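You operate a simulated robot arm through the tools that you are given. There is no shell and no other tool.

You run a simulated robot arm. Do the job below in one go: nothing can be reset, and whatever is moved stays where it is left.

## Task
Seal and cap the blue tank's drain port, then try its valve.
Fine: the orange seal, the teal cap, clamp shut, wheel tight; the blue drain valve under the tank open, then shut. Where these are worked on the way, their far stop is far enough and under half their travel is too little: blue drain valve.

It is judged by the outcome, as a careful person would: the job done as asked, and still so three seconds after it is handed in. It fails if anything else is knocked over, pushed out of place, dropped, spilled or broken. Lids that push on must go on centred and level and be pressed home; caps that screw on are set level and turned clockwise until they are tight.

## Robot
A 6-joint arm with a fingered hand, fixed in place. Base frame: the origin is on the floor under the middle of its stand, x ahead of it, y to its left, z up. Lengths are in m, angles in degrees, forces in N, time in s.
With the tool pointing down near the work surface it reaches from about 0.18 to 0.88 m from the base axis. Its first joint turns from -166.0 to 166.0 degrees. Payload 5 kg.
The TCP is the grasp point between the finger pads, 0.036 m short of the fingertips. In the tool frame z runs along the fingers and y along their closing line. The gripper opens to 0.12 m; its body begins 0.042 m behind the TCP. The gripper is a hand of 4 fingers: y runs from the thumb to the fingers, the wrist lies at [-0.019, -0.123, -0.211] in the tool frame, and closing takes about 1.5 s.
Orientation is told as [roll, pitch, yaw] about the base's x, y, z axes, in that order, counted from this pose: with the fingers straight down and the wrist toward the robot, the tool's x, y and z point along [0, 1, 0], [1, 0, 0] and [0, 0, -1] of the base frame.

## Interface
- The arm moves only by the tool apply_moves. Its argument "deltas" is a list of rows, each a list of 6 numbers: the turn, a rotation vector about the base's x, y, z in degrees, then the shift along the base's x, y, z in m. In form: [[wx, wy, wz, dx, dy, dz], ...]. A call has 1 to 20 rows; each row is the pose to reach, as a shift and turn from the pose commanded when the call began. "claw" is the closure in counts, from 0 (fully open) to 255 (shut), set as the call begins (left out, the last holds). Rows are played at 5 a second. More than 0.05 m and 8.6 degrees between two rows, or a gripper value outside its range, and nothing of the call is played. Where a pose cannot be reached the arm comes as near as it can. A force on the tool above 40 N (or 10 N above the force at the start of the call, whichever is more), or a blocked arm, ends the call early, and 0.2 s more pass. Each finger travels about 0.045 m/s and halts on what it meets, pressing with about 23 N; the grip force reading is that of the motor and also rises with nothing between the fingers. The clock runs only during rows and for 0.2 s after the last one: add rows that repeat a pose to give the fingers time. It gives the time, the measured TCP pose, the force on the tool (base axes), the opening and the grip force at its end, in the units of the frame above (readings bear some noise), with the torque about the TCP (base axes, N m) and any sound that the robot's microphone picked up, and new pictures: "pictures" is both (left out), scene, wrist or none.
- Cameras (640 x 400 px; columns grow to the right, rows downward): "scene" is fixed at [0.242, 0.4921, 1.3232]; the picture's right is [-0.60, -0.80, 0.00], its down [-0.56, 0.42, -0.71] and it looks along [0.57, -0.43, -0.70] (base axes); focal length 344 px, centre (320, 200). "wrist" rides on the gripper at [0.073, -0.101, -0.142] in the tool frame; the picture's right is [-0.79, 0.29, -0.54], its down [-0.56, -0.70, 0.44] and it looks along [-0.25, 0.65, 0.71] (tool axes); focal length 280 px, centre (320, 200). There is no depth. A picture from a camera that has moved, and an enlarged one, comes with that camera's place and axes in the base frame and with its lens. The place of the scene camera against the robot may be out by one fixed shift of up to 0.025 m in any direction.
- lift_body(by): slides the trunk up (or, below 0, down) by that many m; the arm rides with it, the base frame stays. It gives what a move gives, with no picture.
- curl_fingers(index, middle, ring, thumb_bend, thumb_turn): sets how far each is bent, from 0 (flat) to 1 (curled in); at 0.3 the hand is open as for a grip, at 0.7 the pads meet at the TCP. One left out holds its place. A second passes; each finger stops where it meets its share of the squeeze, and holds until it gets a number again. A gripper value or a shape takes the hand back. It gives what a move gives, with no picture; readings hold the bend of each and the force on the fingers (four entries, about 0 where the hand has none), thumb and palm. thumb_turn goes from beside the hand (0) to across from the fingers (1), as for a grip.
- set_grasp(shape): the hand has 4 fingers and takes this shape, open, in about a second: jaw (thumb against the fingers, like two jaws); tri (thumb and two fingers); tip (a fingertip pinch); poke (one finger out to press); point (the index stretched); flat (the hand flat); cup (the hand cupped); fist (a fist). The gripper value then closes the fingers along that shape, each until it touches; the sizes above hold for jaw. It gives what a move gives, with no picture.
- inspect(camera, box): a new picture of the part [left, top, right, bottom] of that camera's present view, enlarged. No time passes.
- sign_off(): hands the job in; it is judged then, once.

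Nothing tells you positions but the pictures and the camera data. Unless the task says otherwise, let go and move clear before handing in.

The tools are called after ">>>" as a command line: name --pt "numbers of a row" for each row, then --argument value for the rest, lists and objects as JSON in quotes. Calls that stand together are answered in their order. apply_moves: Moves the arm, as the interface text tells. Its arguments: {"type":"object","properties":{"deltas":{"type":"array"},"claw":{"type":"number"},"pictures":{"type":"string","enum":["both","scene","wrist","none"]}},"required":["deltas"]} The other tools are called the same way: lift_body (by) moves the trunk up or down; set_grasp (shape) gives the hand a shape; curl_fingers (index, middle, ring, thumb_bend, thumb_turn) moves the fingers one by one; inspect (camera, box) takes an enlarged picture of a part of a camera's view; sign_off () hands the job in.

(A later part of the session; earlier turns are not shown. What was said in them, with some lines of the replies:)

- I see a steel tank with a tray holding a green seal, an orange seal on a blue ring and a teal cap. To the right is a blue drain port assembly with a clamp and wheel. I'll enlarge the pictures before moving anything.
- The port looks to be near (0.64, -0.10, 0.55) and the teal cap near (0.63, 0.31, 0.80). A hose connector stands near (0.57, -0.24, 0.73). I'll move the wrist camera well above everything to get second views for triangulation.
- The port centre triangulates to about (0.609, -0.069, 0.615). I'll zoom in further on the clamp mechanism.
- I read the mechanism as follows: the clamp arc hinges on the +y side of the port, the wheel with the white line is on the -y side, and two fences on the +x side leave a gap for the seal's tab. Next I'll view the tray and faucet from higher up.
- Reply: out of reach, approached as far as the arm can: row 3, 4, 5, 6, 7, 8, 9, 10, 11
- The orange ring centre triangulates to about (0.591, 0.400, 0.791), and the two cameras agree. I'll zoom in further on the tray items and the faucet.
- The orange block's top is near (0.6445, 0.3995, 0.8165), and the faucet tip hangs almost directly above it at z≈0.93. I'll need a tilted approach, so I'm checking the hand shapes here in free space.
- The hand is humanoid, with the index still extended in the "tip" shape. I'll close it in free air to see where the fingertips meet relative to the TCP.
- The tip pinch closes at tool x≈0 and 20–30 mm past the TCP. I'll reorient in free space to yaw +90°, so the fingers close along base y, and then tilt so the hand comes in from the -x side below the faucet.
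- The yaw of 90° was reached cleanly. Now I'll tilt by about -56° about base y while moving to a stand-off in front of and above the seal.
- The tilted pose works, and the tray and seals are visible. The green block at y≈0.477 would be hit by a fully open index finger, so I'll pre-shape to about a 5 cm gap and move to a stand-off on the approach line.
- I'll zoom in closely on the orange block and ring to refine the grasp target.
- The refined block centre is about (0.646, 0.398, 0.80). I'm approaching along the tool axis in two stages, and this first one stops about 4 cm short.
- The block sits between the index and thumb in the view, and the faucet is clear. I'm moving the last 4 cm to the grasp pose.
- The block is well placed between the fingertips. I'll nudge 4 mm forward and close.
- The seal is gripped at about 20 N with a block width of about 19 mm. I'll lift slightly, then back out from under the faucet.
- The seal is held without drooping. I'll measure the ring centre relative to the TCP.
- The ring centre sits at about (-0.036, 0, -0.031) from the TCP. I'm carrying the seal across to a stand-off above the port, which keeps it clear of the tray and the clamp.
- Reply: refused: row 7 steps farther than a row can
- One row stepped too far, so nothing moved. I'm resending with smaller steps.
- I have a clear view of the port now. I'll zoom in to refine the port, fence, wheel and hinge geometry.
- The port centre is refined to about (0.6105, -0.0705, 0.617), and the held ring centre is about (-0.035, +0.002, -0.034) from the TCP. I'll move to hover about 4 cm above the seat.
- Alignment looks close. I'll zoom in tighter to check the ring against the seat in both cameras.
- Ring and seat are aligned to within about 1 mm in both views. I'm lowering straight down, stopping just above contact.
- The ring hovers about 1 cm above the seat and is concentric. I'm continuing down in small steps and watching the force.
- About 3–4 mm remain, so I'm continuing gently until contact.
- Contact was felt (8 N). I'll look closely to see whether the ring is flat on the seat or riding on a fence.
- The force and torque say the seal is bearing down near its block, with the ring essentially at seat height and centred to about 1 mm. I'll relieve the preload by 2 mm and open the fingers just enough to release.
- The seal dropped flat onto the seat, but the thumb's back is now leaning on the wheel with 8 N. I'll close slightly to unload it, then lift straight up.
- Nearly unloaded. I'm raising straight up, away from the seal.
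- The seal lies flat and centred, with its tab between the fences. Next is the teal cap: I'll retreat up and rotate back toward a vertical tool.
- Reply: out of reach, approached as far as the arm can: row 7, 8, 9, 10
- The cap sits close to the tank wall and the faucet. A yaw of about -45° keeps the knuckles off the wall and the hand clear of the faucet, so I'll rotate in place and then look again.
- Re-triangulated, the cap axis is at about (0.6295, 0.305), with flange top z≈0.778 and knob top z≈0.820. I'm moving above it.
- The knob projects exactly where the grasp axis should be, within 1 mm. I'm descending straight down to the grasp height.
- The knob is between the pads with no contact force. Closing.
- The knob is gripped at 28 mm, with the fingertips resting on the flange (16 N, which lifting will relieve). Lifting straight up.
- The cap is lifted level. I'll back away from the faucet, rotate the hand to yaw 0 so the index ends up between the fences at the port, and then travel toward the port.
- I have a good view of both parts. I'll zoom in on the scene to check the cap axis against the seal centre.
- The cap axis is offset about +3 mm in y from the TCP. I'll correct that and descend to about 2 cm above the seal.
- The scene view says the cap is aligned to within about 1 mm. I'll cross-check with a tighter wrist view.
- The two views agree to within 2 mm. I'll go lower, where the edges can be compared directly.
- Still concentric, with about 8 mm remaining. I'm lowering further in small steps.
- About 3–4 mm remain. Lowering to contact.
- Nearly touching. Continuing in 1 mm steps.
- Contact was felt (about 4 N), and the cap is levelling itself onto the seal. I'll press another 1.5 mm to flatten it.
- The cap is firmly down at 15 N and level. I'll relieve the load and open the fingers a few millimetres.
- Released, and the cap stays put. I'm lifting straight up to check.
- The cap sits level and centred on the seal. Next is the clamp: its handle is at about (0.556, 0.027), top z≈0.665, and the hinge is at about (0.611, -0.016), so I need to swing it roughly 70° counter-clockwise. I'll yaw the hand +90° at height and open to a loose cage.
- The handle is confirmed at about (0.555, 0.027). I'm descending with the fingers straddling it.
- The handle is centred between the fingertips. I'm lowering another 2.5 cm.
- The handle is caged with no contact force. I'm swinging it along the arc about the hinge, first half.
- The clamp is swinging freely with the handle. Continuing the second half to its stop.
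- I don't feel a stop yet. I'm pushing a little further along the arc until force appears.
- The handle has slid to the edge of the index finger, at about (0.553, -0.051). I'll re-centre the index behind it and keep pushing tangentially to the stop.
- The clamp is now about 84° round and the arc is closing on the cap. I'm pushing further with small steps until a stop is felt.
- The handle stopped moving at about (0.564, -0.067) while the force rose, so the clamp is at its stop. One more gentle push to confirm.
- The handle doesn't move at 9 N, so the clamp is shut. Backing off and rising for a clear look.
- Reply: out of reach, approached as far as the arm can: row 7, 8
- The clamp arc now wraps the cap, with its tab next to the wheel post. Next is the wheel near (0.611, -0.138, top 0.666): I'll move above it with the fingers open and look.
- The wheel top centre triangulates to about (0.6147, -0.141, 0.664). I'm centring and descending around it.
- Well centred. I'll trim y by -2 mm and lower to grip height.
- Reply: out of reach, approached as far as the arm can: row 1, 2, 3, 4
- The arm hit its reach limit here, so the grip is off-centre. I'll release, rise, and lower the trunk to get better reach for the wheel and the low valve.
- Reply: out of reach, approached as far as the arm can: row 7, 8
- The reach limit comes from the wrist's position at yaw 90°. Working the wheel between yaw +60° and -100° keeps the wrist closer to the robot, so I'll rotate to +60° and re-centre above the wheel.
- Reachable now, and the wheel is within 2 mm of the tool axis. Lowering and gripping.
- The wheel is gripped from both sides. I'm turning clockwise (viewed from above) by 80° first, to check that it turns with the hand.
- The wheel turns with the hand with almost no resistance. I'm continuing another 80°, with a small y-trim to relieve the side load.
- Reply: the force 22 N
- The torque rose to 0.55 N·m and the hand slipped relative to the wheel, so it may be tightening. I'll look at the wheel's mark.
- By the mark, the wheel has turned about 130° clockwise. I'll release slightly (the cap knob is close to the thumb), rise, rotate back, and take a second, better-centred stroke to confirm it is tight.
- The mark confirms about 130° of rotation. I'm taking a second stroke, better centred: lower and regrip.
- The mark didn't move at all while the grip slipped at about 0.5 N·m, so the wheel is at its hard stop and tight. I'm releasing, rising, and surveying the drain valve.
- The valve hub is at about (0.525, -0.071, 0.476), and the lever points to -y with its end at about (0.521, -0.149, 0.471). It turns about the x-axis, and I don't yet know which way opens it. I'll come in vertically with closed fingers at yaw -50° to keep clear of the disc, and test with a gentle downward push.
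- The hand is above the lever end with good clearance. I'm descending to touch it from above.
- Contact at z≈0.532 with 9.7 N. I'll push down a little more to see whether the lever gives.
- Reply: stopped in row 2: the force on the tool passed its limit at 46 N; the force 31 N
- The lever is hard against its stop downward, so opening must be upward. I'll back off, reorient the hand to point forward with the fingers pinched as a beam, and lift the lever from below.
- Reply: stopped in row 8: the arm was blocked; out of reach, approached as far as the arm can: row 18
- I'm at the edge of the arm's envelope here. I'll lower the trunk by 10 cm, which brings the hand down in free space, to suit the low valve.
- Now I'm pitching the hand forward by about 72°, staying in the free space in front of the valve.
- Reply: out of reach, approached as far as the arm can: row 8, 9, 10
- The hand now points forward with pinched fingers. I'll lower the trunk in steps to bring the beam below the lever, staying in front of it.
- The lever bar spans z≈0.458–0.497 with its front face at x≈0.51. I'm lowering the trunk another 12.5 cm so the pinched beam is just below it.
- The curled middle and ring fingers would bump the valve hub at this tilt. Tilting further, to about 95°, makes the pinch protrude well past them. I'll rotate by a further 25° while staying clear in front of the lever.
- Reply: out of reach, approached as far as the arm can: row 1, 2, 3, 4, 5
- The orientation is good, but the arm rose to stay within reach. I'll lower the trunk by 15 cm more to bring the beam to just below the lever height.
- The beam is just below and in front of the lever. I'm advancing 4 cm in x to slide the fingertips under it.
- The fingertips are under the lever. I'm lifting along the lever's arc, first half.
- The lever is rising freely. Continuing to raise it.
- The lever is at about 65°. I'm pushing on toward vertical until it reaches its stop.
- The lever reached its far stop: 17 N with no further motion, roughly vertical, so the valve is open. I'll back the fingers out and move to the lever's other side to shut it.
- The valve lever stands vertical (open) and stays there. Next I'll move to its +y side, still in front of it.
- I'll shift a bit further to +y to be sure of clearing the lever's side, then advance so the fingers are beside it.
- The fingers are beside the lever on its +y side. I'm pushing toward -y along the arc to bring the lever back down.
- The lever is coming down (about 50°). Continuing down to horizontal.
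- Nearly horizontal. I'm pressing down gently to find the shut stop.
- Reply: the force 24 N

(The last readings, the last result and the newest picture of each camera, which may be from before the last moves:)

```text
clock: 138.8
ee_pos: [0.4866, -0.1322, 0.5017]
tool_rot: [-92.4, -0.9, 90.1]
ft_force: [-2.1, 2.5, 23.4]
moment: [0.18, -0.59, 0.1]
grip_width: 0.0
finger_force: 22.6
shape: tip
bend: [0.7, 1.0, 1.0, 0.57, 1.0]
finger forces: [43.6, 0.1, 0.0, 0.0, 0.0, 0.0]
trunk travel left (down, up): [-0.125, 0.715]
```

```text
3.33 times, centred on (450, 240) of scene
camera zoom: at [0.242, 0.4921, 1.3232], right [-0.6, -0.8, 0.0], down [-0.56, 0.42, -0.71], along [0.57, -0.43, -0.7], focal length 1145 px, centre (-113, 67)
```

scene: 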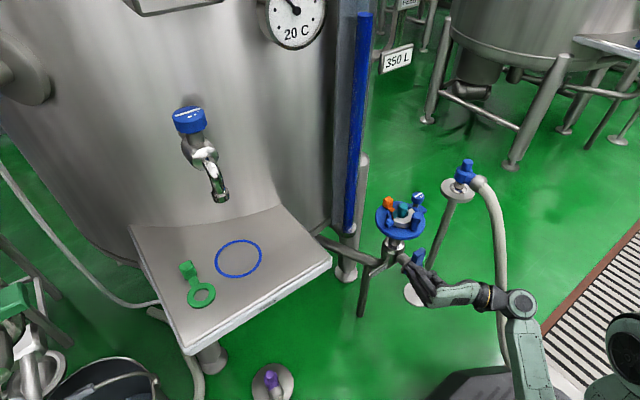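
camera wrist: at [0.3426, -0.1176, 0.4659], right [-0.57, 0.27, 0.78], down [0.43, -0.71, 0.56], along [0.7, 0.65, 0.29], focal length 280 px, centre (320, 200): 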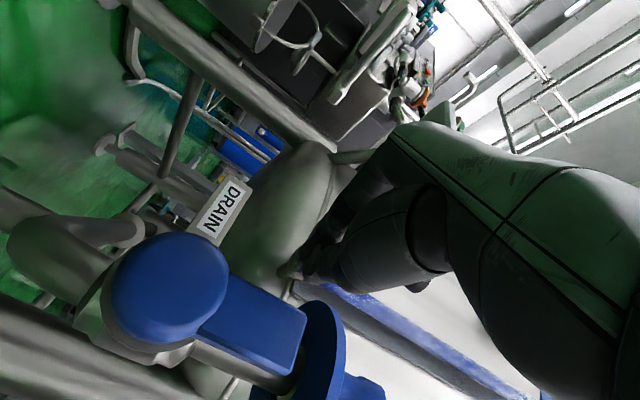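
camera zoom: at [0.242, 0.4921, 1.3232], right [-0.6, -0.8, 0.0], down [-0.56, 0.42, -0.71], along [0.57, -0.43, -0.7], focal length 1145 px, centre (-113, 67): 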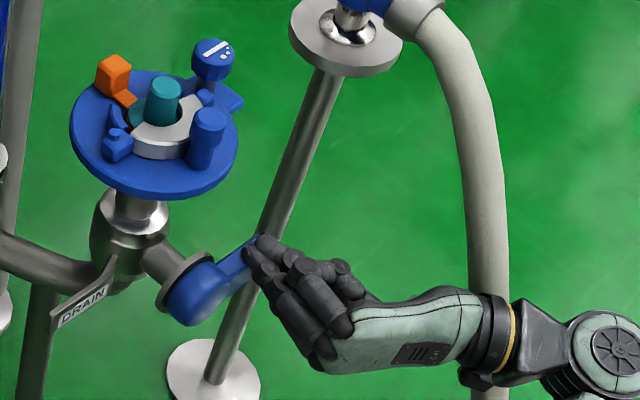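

The lever is back at its shut stop (23 N, no motion). I'll unload, back the hand straight out, and then check everything.

>>> apply_moves --pt "0 0 0 0 0.002 0.01" --pt "0 0 0 0 0.002 0.02" --pt "0 0 0 -0.015 0.002 0.022" --pt "0 0 0 -0.035 0.002 0.022" --pt "0 0 0 -0.055 0.002 0.022" --pt "0 0 0 -0.075 0.0 0.03" --pt "0 0 0 -0.09 -0.01 0.05" --pt "0 0 0 -0.09 -0.01 0.05" --pictures "both"

>>> inspect --camera "scene" --box '[370, 180, 466, 280]'

>>> inspect --camera "scene" --box '[385, 180, 433, 216]'

>>> inspect --camera "wrist" --box '[60, 80, 380, 330]'

```text
clock: 140.6
ee_pos: [0.396, -0.1414, 0.5473]
tool_rot: [-92.0, -1.0, 90.2]
ft_force: [0.6, 0.3, -0.7]
moment: [-0.01, 0.04, 0.0]
grip_width: 0.0001
finger_force: 22.7
shape: tip
bend: [0.7, 1.0, 1.0, 0.57, 1.0]
finger forces: [0.0, 0.1, 0.0, 0.0, 0.0, 0.0]
trunk travel left (down, up): [-0.125, 0.715]
camera wrist: at [0.2562, -0.2413, 0.4684], right [-0.57, 0.27, 0.77], down [0.43, -0.71, 0.56], along [0.7, 0.65, 0.29], focal length 280 px, centre (320, 200)
```

scene: 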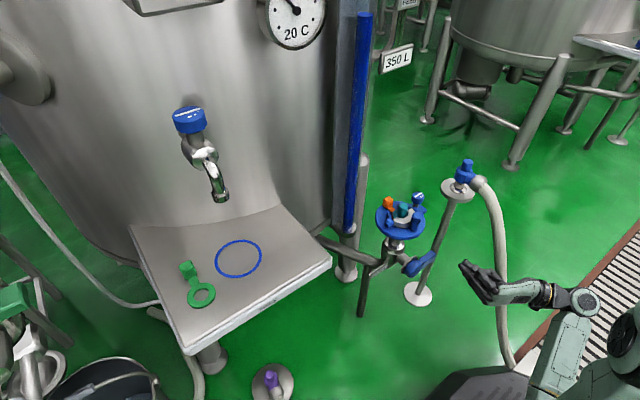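
wrist: 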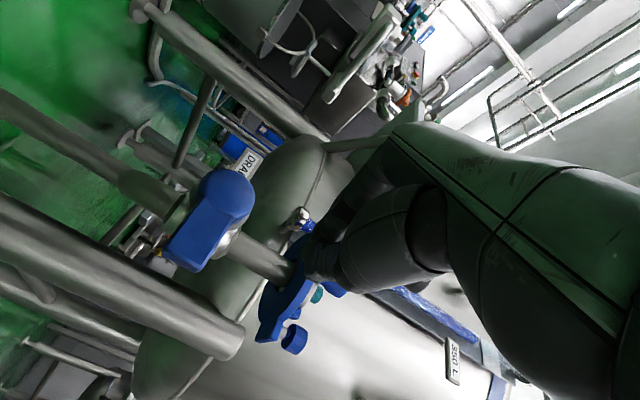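

```text
4.00 times, centred on (418, 230) of scene
camera zoom: at [0.242, 0.4921, 1.3232], right [-0.6, -0.8, 0.0], down [-0.56, 0.42, -0.71], along [0.57, -0.43, -0.7], focal length 1374 px, centre (-72, 80)
```

zoom: 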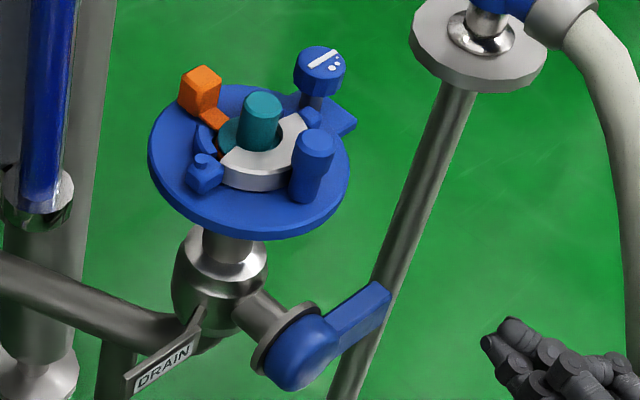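

```text
11.11 times, centred on (409, 198) of scene
camera zoom: at [0.242, 0.4921, 1.3232], right [-0.6, -0.8, 0.0], down [-0.56, 0.42, -0.71], along [0.57, -0.43, -0.7], focal length 3816 px, centre (-669, 222)
```

zoom: 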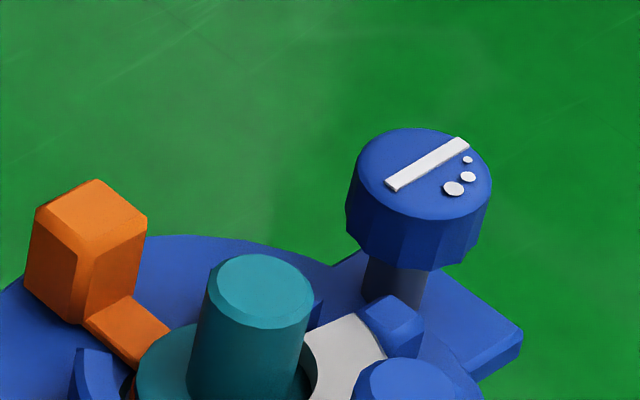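

```text
1.60 times, centred on (220, 205) of wrist
camera zoom: at [0.2562, -0.2413, 0.4684], right [-0.57, 0.27, 0.77], down [0.43, -0.71, 0.56], along [0.7, 0.65, 0.29], focal length 449 px, centre (480, 192)
```

zoom: 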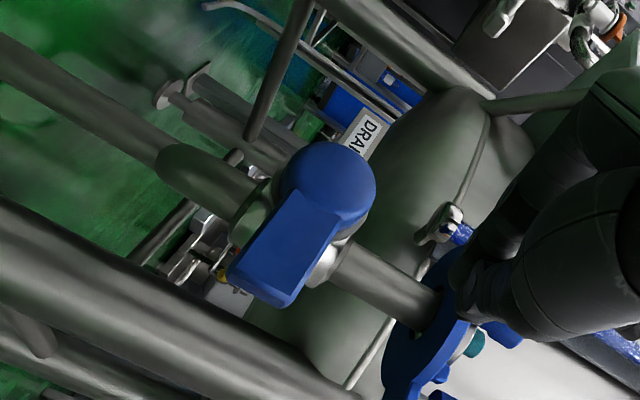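

The valve lever matches its original shut position, and the clamp, cap, seal and wheel are as left. I'll raise the trunk to clear the area and look down on the clamp for a final check.

>>> lift_body --by 0.3

>>> apply_moves --pt "0 6 0 0 0 0" --pt "0 12 0 0 0 0" --pt "0 18 0 0 0 0" --pt "0 24 0 0 0 0" --pt "0 30 0 0 0 0" --pt "0 36 0 0 0 0" --pt "0 40 0 0 0 0" --pt "0 40 0 0 0 0" --pictures "both"

>>> inspect --camera "wrist" --box '[60, 160, 300, 360]'

```text
clock: 143.6
ee_pos: [0.3967, -0.1409, 0.8469]
tool_rot: [-91.9, -0.9, 90.2]
ft_force: [-0.2, 0.8, 0.3]
moment: [0.0, 0.0, 0.0]
grip_width: 0.0
finger_force: 22.7
shape: tip
bend: [0.7, 1.0, 1.0, 0.57, 1.0]
finger forces: [0.0, 0.1, 0.0, 0.0, 0.0, 0.0]
trunk travel left (down, up): [-0.425, 0.415]
```

```text
clock: 145.4
ee_pos: [0.4245, -0.1243, 0.8344]
tool_rot: [-52.2, -0.9, 89.3]
ft_force: [-0.3, -0.5, -0.1]
moment: [0.04, 0.01, 0.0]
grip_width: 0.0001
finger_force: 23.2
shape: tip
bend: [0.7, 1.0, 1.0, 0.57, 1.0]
finger forces: [0.0, 0.1, 0.1, 0.0, 0.1, 0.0]
out of reach, approached as far as the arm can: row 6, 7, 8
trunk travel left (down, up): [-0.425, 0.415]
camera wrist: at [0.2662, -0.2239, 0.8612], right [0.06, 0.27, 0.96], down [0.68, -0.71, 0.16], along [0.73, 0.65, -0.23], focal length 280 px, centre (320, 200)
```

scene: 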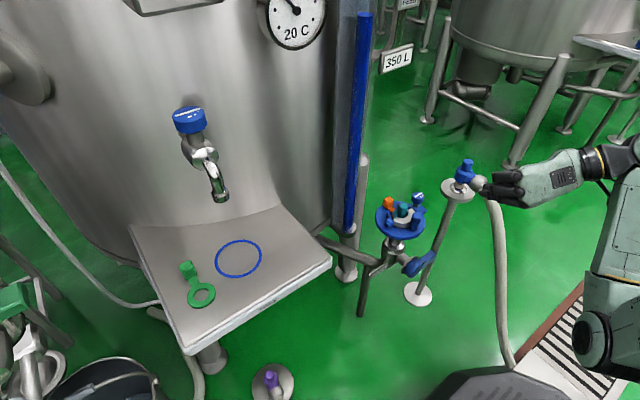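
wrist: 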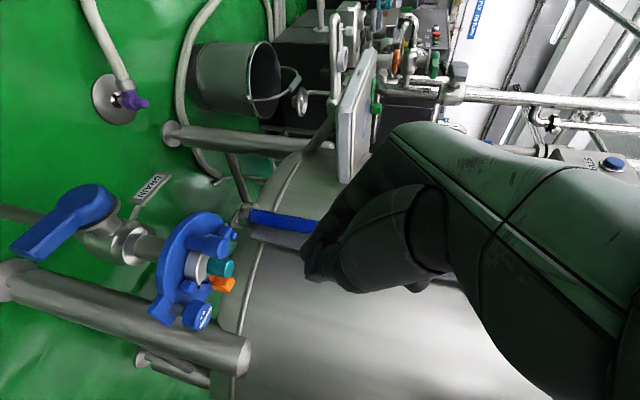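

```text
2.00 times, centred on (180, 260) of wrist
camera zoom: at [0.2662, -0.2239, 0.8612], right [0.06, 0.27, 0.96], down [0.68, -0.71, 0.16], along [0.73, 0.65, -0.23], focal length 561 px, centre (600, 80)
```

zoom: 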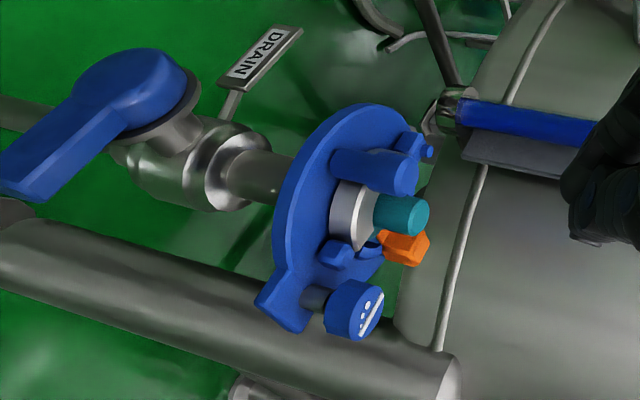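

I'll zoom in on the clamp, cap and wheel from this side view.

>>> inspect --camera "wrist" --box '[140, 200, 260, 335]'

>>> inspect --camera "scene" --box '[376, 185, 440, 240]'

```text
2.96 times, centred on (200, 268) of wrist
camera zoom: at [0.2662, -0.2239, 0.8612], right [0.06, 0.27, 0.96], down [0.68, -0.71, 0.16], along [0.73, 0.65, -0.23], focal length 831 px, centre (676, 0)
```

zoom: 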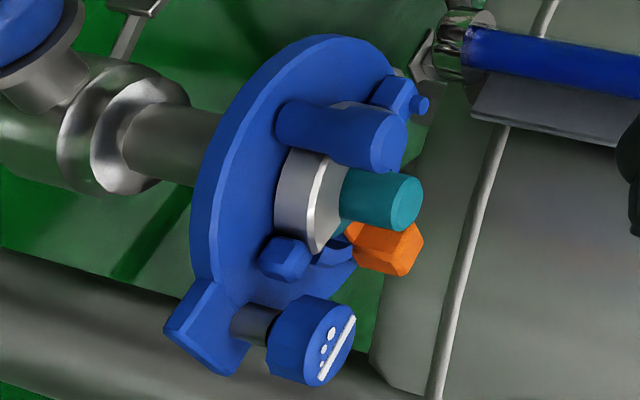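

```text
7.27 times, centred on (408, 212) of scene
camera zoom: at [0.242, 0.4921, 1.3232], right [-0.6, -0.8, 0.0], down [-0.56, 0.42, -0.71], along [0.57, -0.43, -0.7], focal length 2498 px, centre (-320, 109)
```

zoom: 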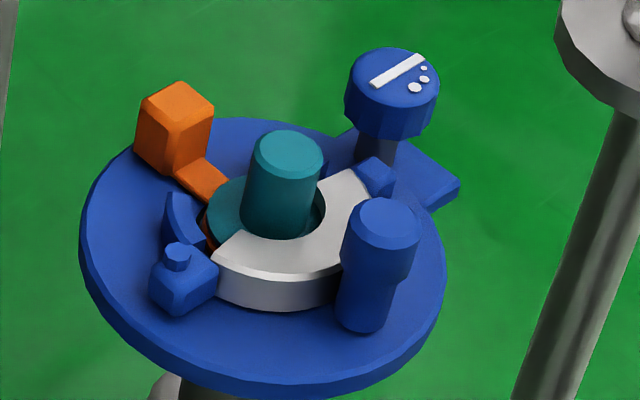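

I put the orange seal on the drain port, set the teal cap on it, closed the clamp and tightened the wheel. I then opened the drain valve fully and shut it again. The final pictures show:

- **Seal:** it lies flat on the port with its tab between the two fences.
- **Cap:** it sits centred and level on the seal.
- **Clamp:** it is swung to its stop around the cap.
- **Wheel:** it turned about 120–130° clockwise, then stopped. A second stroke at about 0.5 N·m did not move it.
- **Drain valve:** the lever went up to its far stop (vertical) and is back at its original shut position, pressed against that stop.

Nothing else was moved, and the hand is clear, so I'm handing the job in.

>>> sign_off

```text
The job is handed in.
```

The job is handed in, but I have not been told how it was judged. All the steps were completed:

- **Seal:** the orange seal lies flat on the port, with its tab between the two fences.
- **Cap:** the teal cap sits centred and level on the seal.
- **Clamp:** it is shut against its stop around the cap.
- **Wheel:** it turned clockwise about 120–130° and then stopped. A second stroke at about 0.5 N·m did not move it, so I took it as tight.
- **Drain valve:** I opened it to its far stop, with the lever vertical, then shut it back to where it started.

I saw nothing else knocked, moved or dropped. The hand was clear of the equipment when I handed in.
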